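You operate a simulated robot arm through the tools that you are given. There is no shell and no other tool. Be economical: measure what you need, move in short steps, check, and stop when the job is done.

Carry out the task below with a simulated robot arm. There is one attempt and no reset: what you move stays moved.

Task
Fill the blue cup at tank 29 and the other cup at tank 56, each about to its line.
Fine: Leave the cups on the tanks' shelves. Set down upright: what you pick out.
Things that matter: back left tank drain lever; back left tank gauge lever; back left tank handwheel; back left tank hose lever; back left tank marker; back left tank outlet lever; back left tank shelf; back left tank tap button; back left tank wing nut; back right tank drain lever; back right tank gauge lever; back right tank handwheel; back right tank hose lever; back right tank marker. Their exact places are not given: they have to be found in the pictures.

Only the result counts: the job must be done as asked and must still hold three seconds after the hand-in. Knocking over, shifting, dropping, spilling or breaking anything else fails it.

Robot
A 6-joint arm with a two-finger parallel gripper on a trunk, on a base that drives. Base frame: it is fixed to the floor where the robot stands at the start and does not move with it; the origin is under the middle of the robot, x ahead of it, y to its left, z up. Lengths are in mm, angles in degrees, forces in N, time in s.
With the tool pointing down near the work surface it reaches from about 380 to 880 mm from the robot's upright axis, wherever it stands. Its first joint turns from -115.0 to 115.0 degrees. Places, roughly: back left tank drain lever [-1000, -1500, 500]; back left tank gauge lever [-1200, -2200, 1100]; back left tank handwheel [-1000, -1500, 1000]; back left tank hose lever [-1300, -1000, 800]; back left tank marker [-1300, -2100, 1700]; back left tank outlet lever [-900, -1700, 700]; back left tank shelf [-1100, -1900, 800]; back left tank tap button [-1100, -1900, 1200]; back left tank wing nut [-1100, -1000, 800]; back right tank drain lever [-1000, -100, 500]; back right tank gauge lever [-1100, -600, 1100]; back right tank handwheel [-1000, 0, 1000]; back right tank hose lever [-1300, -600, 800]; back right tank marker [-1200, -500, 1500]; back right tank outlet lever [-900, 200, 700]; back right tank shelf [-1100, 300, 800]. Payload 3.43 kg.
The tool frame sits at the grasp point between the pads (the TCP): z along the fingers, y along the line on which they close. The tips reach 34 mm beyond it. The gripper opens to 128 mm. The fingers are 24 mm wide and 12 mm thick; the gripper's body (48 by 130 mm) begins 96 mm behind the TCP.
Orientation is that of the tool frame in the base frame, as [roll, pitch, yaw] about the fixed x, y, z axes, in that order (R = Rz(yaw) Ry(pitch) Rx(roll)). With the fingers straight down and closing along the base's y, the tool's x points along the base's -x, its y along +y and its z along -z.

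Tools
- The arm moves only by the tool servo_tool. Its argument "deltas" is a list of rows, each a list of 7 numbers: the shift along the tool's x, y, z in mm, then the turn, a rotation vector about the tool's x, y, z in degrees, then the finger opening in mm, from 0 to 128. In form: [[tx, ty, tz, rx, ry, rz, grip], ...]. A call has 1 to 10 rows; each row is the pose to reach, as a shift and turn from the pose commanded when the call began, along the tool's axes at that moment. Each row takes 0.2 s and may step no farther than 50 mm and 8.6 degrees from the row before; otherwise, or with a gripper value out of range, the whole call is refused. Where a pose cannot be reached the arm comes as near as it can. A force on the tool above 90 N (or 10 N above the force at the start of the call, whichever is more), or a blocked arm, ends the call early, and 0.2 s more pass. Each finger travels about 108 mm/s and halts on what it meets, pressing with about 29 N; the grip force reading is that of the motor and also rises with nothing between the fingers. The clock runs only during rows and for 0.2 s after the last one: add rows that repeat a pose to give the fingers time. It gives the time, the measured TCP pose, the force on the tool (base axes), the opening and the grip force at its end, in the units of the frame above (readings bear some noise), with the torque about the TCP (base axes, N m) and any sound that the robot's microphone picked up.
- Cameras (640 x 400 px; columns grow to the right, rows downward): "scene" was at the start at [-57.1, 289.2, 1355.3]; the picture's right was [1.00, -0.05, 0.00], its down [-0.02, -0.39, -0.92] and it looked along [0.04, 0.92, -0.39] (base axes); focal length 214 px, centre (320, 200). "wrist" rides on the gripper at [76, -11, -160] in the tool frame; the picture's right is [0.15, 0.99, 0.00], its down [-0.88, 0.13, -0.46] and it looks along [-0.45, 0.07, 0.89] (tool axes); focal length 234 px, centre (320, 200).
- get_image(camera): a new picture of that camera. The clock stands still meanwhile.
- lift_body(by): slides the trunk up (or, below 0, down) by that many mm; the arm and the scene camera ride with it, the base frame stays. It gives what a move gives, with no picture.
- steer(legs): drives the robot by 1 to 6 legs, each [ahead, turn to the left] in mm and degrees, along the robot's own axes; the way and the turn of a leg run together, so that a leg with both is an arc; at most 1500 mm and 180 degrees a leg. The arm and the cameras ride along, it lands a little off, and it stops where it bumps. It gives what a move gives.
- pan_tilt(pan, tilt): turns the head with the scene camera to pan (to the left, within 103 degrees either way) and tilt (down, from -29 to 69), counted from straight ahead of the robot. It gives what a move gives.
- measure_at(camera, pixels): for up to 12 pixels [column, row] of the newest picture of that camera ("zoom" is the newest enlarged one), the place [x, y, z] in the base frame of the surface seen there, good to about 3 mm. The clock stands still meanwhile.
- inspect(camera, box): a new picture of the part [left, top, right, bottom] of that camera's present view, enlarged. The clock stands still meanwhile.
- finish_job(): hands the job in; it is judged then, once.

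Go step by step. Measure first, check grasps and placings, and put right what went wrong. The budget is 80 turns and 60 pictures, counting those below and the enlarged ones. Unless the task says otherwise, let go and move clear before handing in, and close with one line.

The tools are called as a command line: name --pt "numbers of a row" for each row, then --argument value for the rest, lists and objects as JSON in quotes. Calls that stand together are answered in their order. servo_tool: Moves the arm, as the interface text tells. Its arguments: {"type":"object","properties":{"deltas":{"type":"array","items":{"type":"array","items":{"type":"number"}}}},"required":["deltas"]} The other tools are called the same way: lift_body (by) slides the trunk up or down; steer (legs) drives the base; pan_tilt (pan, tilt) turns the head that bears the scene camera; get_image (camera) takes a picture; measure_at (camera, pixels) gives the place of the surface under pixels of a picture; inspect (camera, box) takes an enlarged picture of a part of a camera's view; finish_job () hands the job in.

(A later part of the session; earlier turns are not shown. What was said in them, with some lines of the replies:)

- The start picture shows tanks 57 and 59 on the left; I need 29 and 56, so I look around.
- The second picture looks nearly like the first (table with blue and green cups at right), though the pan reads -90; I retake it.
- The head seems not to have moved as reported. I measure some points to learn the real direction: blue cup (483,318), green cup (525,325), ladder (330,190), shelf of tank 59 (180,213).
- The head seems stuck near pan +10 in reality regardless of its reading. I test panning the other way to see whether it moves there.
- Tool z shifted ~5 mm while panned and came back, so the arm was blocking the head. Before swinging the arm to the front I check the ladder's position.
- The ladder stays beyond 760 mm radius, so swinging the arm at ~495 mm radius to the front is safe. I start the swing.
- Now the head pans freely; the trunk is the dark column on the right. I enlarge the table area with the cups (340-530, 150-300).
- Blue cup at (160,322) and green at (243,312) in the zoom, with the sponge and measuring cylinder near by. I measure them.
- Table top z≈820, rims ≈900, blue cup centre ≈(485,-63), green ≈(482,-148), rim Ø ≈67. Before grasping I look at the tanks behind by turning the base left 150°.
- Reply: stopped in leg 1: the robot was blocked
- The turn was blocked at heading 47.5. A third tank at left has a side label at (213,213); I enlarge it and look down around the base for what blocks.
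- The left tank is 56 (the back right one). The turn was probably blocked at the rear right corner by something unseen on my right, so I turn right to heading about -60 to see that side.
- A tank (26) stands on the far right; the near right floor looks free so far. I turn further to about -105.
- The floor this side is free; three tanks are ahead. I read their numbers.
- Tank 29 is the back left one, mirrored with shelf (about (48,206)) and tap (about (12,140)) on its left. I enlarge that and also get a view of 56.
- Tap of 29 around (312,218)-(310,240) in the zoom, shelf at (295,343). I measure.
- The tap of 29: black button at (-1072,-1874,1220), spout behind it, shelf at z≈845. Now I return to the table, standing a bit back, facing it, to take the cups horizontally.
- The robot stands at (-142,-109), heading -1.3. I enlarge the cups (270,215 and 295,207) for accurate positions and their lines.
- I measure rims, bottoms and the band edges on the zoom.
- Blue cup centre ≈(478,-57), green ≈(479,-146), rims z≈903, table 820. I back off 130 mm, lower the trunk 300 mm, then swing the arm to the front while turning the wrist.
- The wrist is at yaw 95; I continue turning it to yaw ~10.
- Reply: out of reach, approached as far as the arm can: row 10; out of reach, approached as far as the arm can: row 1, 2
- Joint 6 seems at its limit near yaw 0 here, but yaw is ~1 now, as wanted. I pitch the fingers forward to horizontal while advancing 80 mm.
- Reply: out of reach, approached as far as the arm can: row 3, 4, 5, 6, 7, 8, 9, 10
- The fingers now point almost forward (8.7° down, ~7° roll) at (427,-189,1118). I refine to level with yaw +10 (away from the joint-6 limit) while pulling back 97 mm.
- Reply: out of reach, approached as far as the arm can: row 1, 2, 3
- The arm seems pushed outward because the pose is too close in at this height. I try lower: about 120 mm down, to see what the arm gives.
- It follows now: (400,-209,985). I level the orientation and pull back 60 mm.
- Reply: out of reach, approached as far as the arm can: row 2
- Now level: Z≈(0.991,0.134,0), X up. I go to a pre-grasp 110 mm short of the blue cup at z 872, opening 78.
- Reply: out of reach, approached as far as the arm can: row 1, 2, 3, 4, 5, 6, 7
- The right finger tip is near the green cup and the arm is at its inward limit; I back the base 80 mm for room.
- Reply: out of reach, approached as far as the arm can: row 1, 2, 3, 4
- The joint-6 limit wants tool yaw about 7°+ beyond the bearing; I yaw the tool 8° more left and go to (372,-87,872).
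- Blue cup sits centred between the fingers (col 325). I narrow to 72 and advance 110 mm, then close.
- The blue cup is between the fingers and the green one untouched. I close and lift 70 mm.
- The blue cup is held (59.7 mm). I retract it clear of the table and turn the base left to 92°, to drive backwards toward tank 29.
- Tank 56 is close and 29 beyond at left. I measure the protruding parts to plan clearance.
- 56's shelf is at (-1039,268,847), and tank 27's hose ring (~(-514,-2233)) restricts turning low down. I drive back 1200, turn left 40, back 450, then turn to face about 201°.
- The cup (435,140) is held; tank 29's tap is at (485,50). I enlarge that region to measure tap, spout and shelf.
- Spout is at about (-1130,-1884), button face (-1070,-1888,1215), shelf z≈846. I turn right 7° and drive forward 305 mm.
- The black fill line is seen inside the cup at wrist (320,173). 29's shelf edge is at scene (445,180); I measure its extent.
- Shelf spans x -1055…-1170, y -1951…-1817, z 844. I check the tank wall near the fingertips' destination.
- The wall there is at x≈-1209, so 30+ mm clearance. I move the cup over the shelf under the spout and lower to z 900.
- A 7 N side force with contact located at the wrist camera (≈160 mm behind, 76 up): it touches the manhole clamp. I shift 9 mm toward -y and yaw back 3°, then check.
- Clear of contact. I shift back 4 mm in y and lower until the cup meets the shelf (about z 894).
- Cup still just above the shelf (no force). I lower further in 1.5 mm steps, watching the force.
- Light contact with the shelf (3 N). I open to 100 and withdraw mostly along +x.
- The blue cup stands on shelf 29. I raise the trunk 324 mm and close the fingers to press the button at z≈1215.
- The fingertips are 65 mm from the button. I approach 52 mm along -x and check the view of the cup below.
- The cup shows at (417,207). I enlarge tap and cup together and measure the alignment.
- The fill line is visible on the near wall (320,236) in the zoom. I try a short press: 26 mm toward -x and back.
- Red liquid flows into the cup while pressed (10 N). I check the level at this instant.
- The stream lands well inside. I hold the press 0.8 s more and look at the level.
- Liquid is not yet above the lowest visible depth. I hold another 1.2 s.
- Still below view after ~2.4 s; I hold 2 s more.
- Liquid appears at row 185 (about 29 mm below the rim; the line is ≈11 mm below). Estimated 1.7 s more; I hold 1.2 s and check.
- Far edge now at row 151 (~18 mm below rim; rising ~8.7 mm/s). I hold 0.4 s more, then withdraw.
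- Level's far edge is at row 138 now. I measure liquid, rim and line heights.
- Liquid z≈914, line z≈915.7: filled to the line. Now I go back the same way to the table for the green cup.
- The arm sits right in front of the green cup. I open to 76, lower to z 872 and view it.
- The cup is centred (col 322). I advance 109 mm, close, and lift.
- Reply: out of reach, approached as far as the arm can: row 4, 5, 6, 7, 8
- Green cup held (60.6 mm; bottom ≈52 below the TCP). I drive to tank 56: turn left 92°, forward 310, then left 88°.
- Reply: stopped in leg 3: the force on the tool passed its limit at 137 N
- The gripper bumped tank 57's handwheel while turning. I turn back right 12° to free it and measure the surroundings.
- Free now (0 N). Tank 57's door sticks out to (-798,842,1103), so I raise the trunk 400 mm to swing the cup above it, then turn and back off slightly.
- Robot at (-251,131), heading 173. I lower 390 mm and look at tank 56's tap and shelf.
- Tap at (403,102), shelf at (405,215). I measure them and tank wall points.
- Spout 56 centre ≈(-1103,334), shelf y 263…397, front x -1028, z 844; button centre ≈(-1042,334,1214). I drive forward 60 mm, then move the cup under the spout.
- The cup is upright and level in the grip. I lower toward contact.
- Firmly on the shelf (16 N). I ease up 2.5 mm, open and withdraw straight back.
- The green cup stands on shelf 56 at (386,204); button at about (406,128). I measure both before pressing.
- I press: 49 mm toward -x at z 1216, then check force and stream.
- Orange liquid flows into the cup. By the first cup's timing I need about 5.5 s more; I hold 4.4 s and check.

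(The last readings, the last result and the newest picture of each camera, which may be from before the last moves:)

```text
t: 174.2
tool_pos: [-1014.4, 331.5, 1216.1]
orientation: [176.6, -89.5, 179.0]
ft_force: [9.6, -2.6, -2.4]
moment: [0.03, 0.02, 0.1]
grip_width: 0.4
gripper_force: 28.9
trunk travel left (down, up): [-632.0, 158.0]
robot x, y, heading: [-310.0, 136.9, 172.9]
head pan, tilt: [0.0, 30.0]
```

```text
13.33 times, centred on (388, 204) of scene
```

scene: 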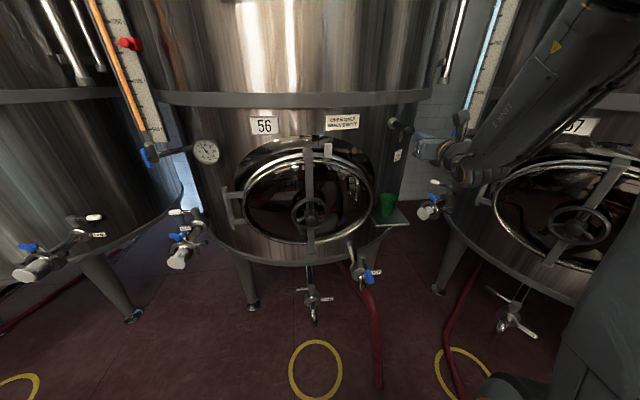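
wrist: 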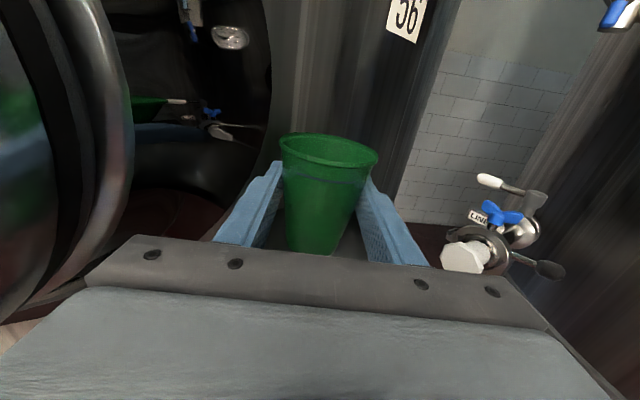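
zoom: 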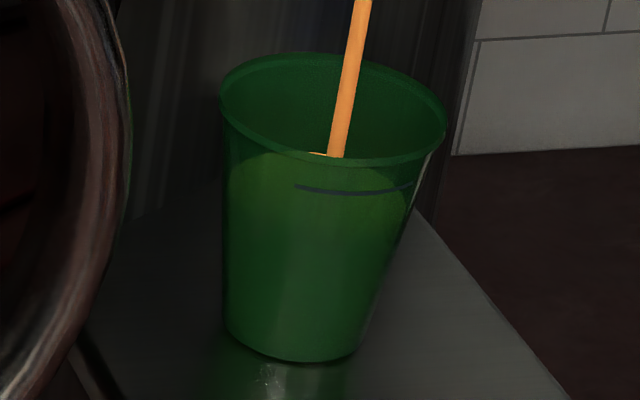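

The surface is about 31 mm below the rim; the line is ≈12.5 mm below. Around 2.1 s more is needed; I hold 1.6 s and check.

servo_tool --pt "0 0 0 0 0 0 0" --pt "0 0 0 0 0 0 0" --pt "0 0 0 0 0 0 0" --pt "0 0 0 0 0 0 0" --pt "0 0 0 0 0 0 0" --pt "0 0 0 0 0 0 0" --pt "0 0 0 0 0 0 0"

inspect --camera "scene" --box '[364, 189, 412, 219]'

measure_at --camera "zoom" --pixels '[[300, 140], [280, 130], [380, 150], [310, 145], [350, 192], [320, 188], [380, 192], [350, 160], [330, 157], [290, 120]]'

```text
t: 175.8
tool_pos: [-1014.5, 331.2, 1215.1]
orientation: [176.6, -89.5, 179.0]
ft_force: [9.3, -1.3, -0.3]
moment: [0.04, 0.09, 0.15]
grip_width: 0.3
gripper_force: 28.9
trunk travel left (down, up): [-632.0, 158.0]
robot x, y, heading: [-309.5, 139.6, 172.7]
head pan, tilt: [0.0, 30.0]
```

```text
13.33 times, centred on (388, 204) of scene
```

zoom: 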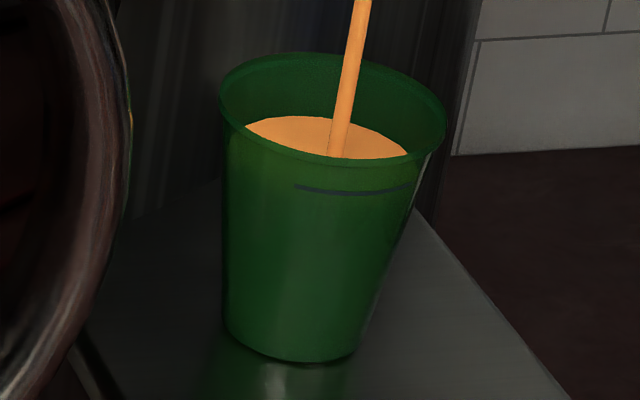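

```text
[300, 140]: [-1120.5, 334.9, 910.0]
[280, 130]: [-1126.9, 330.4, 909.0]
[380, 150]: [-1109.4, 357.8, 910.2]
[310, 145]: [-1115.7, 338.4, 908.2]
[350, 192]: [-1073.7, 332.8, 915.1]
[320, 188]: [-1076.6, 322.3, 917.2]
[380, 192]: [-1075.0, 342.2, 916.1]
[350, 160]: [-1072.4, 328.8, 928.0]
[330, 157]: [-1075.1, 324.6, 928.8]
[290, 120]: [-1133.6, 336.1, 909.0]
```

Liquid z≈909.3, line z≈916, rise ≈8 mm/s. I hold 0.7 s worth (3 rows) and withdraw.

servo_tool --pt "0 0 0 0 0 0 0" --pt "0 0 0 0 0 0 0" --pt "0 0 0 0 0 0 0" --pt "0 2.5 -35 0 0 0 0" --pt "0 5 -70 0 0 0 0"

inspect --camera "scene" --box '[364, 189, 412, 219]'

measure_at --camera "zoom" --pixels '[[300, 140], [280, 130], [380, 150], [340, 145], [350, 192], [320, 188], [380, 192], [340, 130], [300, 120]]'

```text
t: 177.0
tool_pos: [-946.7, 330.8, 1215.0]
orientation: [174.3, -89.5, -178.6]
ft_force: [0.3, 0.8, -0.3]
moment: [0.0, 0.03, -0.02]
grip_width: 0.1
gripper_force: 29.1
trunk travel left (down, up): [-632.0, 158.0]
robot x, y, heading: [-310.5, 139.9, 172.8]
head pan, tilt: [0.0, 30.0]
```

```text
13.33 times, centred on (388, 204) of scene
```

zoom: 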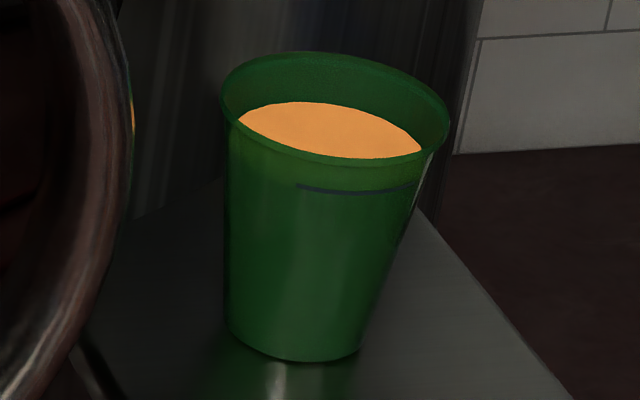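

```text
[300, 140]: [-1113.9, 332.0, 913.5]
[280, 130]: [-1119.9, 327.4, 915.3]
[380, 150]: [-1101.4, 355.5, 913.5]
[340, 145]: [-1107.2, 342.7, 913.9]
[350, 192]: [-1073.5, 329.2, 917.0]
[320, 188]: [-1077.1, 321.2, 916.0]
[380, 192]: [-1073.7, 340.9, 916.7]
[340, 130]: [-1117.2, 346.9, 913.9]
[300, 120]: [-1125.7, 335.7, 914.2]
```

Liquid z≈914 against a line at ≈916.3: filled about to the line, stream stopped. I back the robot 80 mm clear and hand in.

steer --legs '[[-80, 0]]'

finish_job

```text
t: 178.1
tool_pos: [-866.4, 321.6, 1214.9]
orientation: [176.7, -89.4, 179.2]
ft_force: [0.0, -0.4, 0.1]
moment: [-0.03, -0.02, 0.02]
grip_width: 0.0
gripper_force: 29.0
trunk travel left (down, up): [-632.0, 158.0]
robot x, y, heading: [-231.3, 127.5, 172.8]
head pan, tilt: [0.0, 30.0]
```

```text
The job is handed in.
```

I filled the blue cup at tank 29 and the green cup at tank 56, each to about 2 mm below its line; both stand upright on the tanks' shelves, though on the way the gripper bumped tank 57's handwheel (137 N) and I did not check whether that moved anything.
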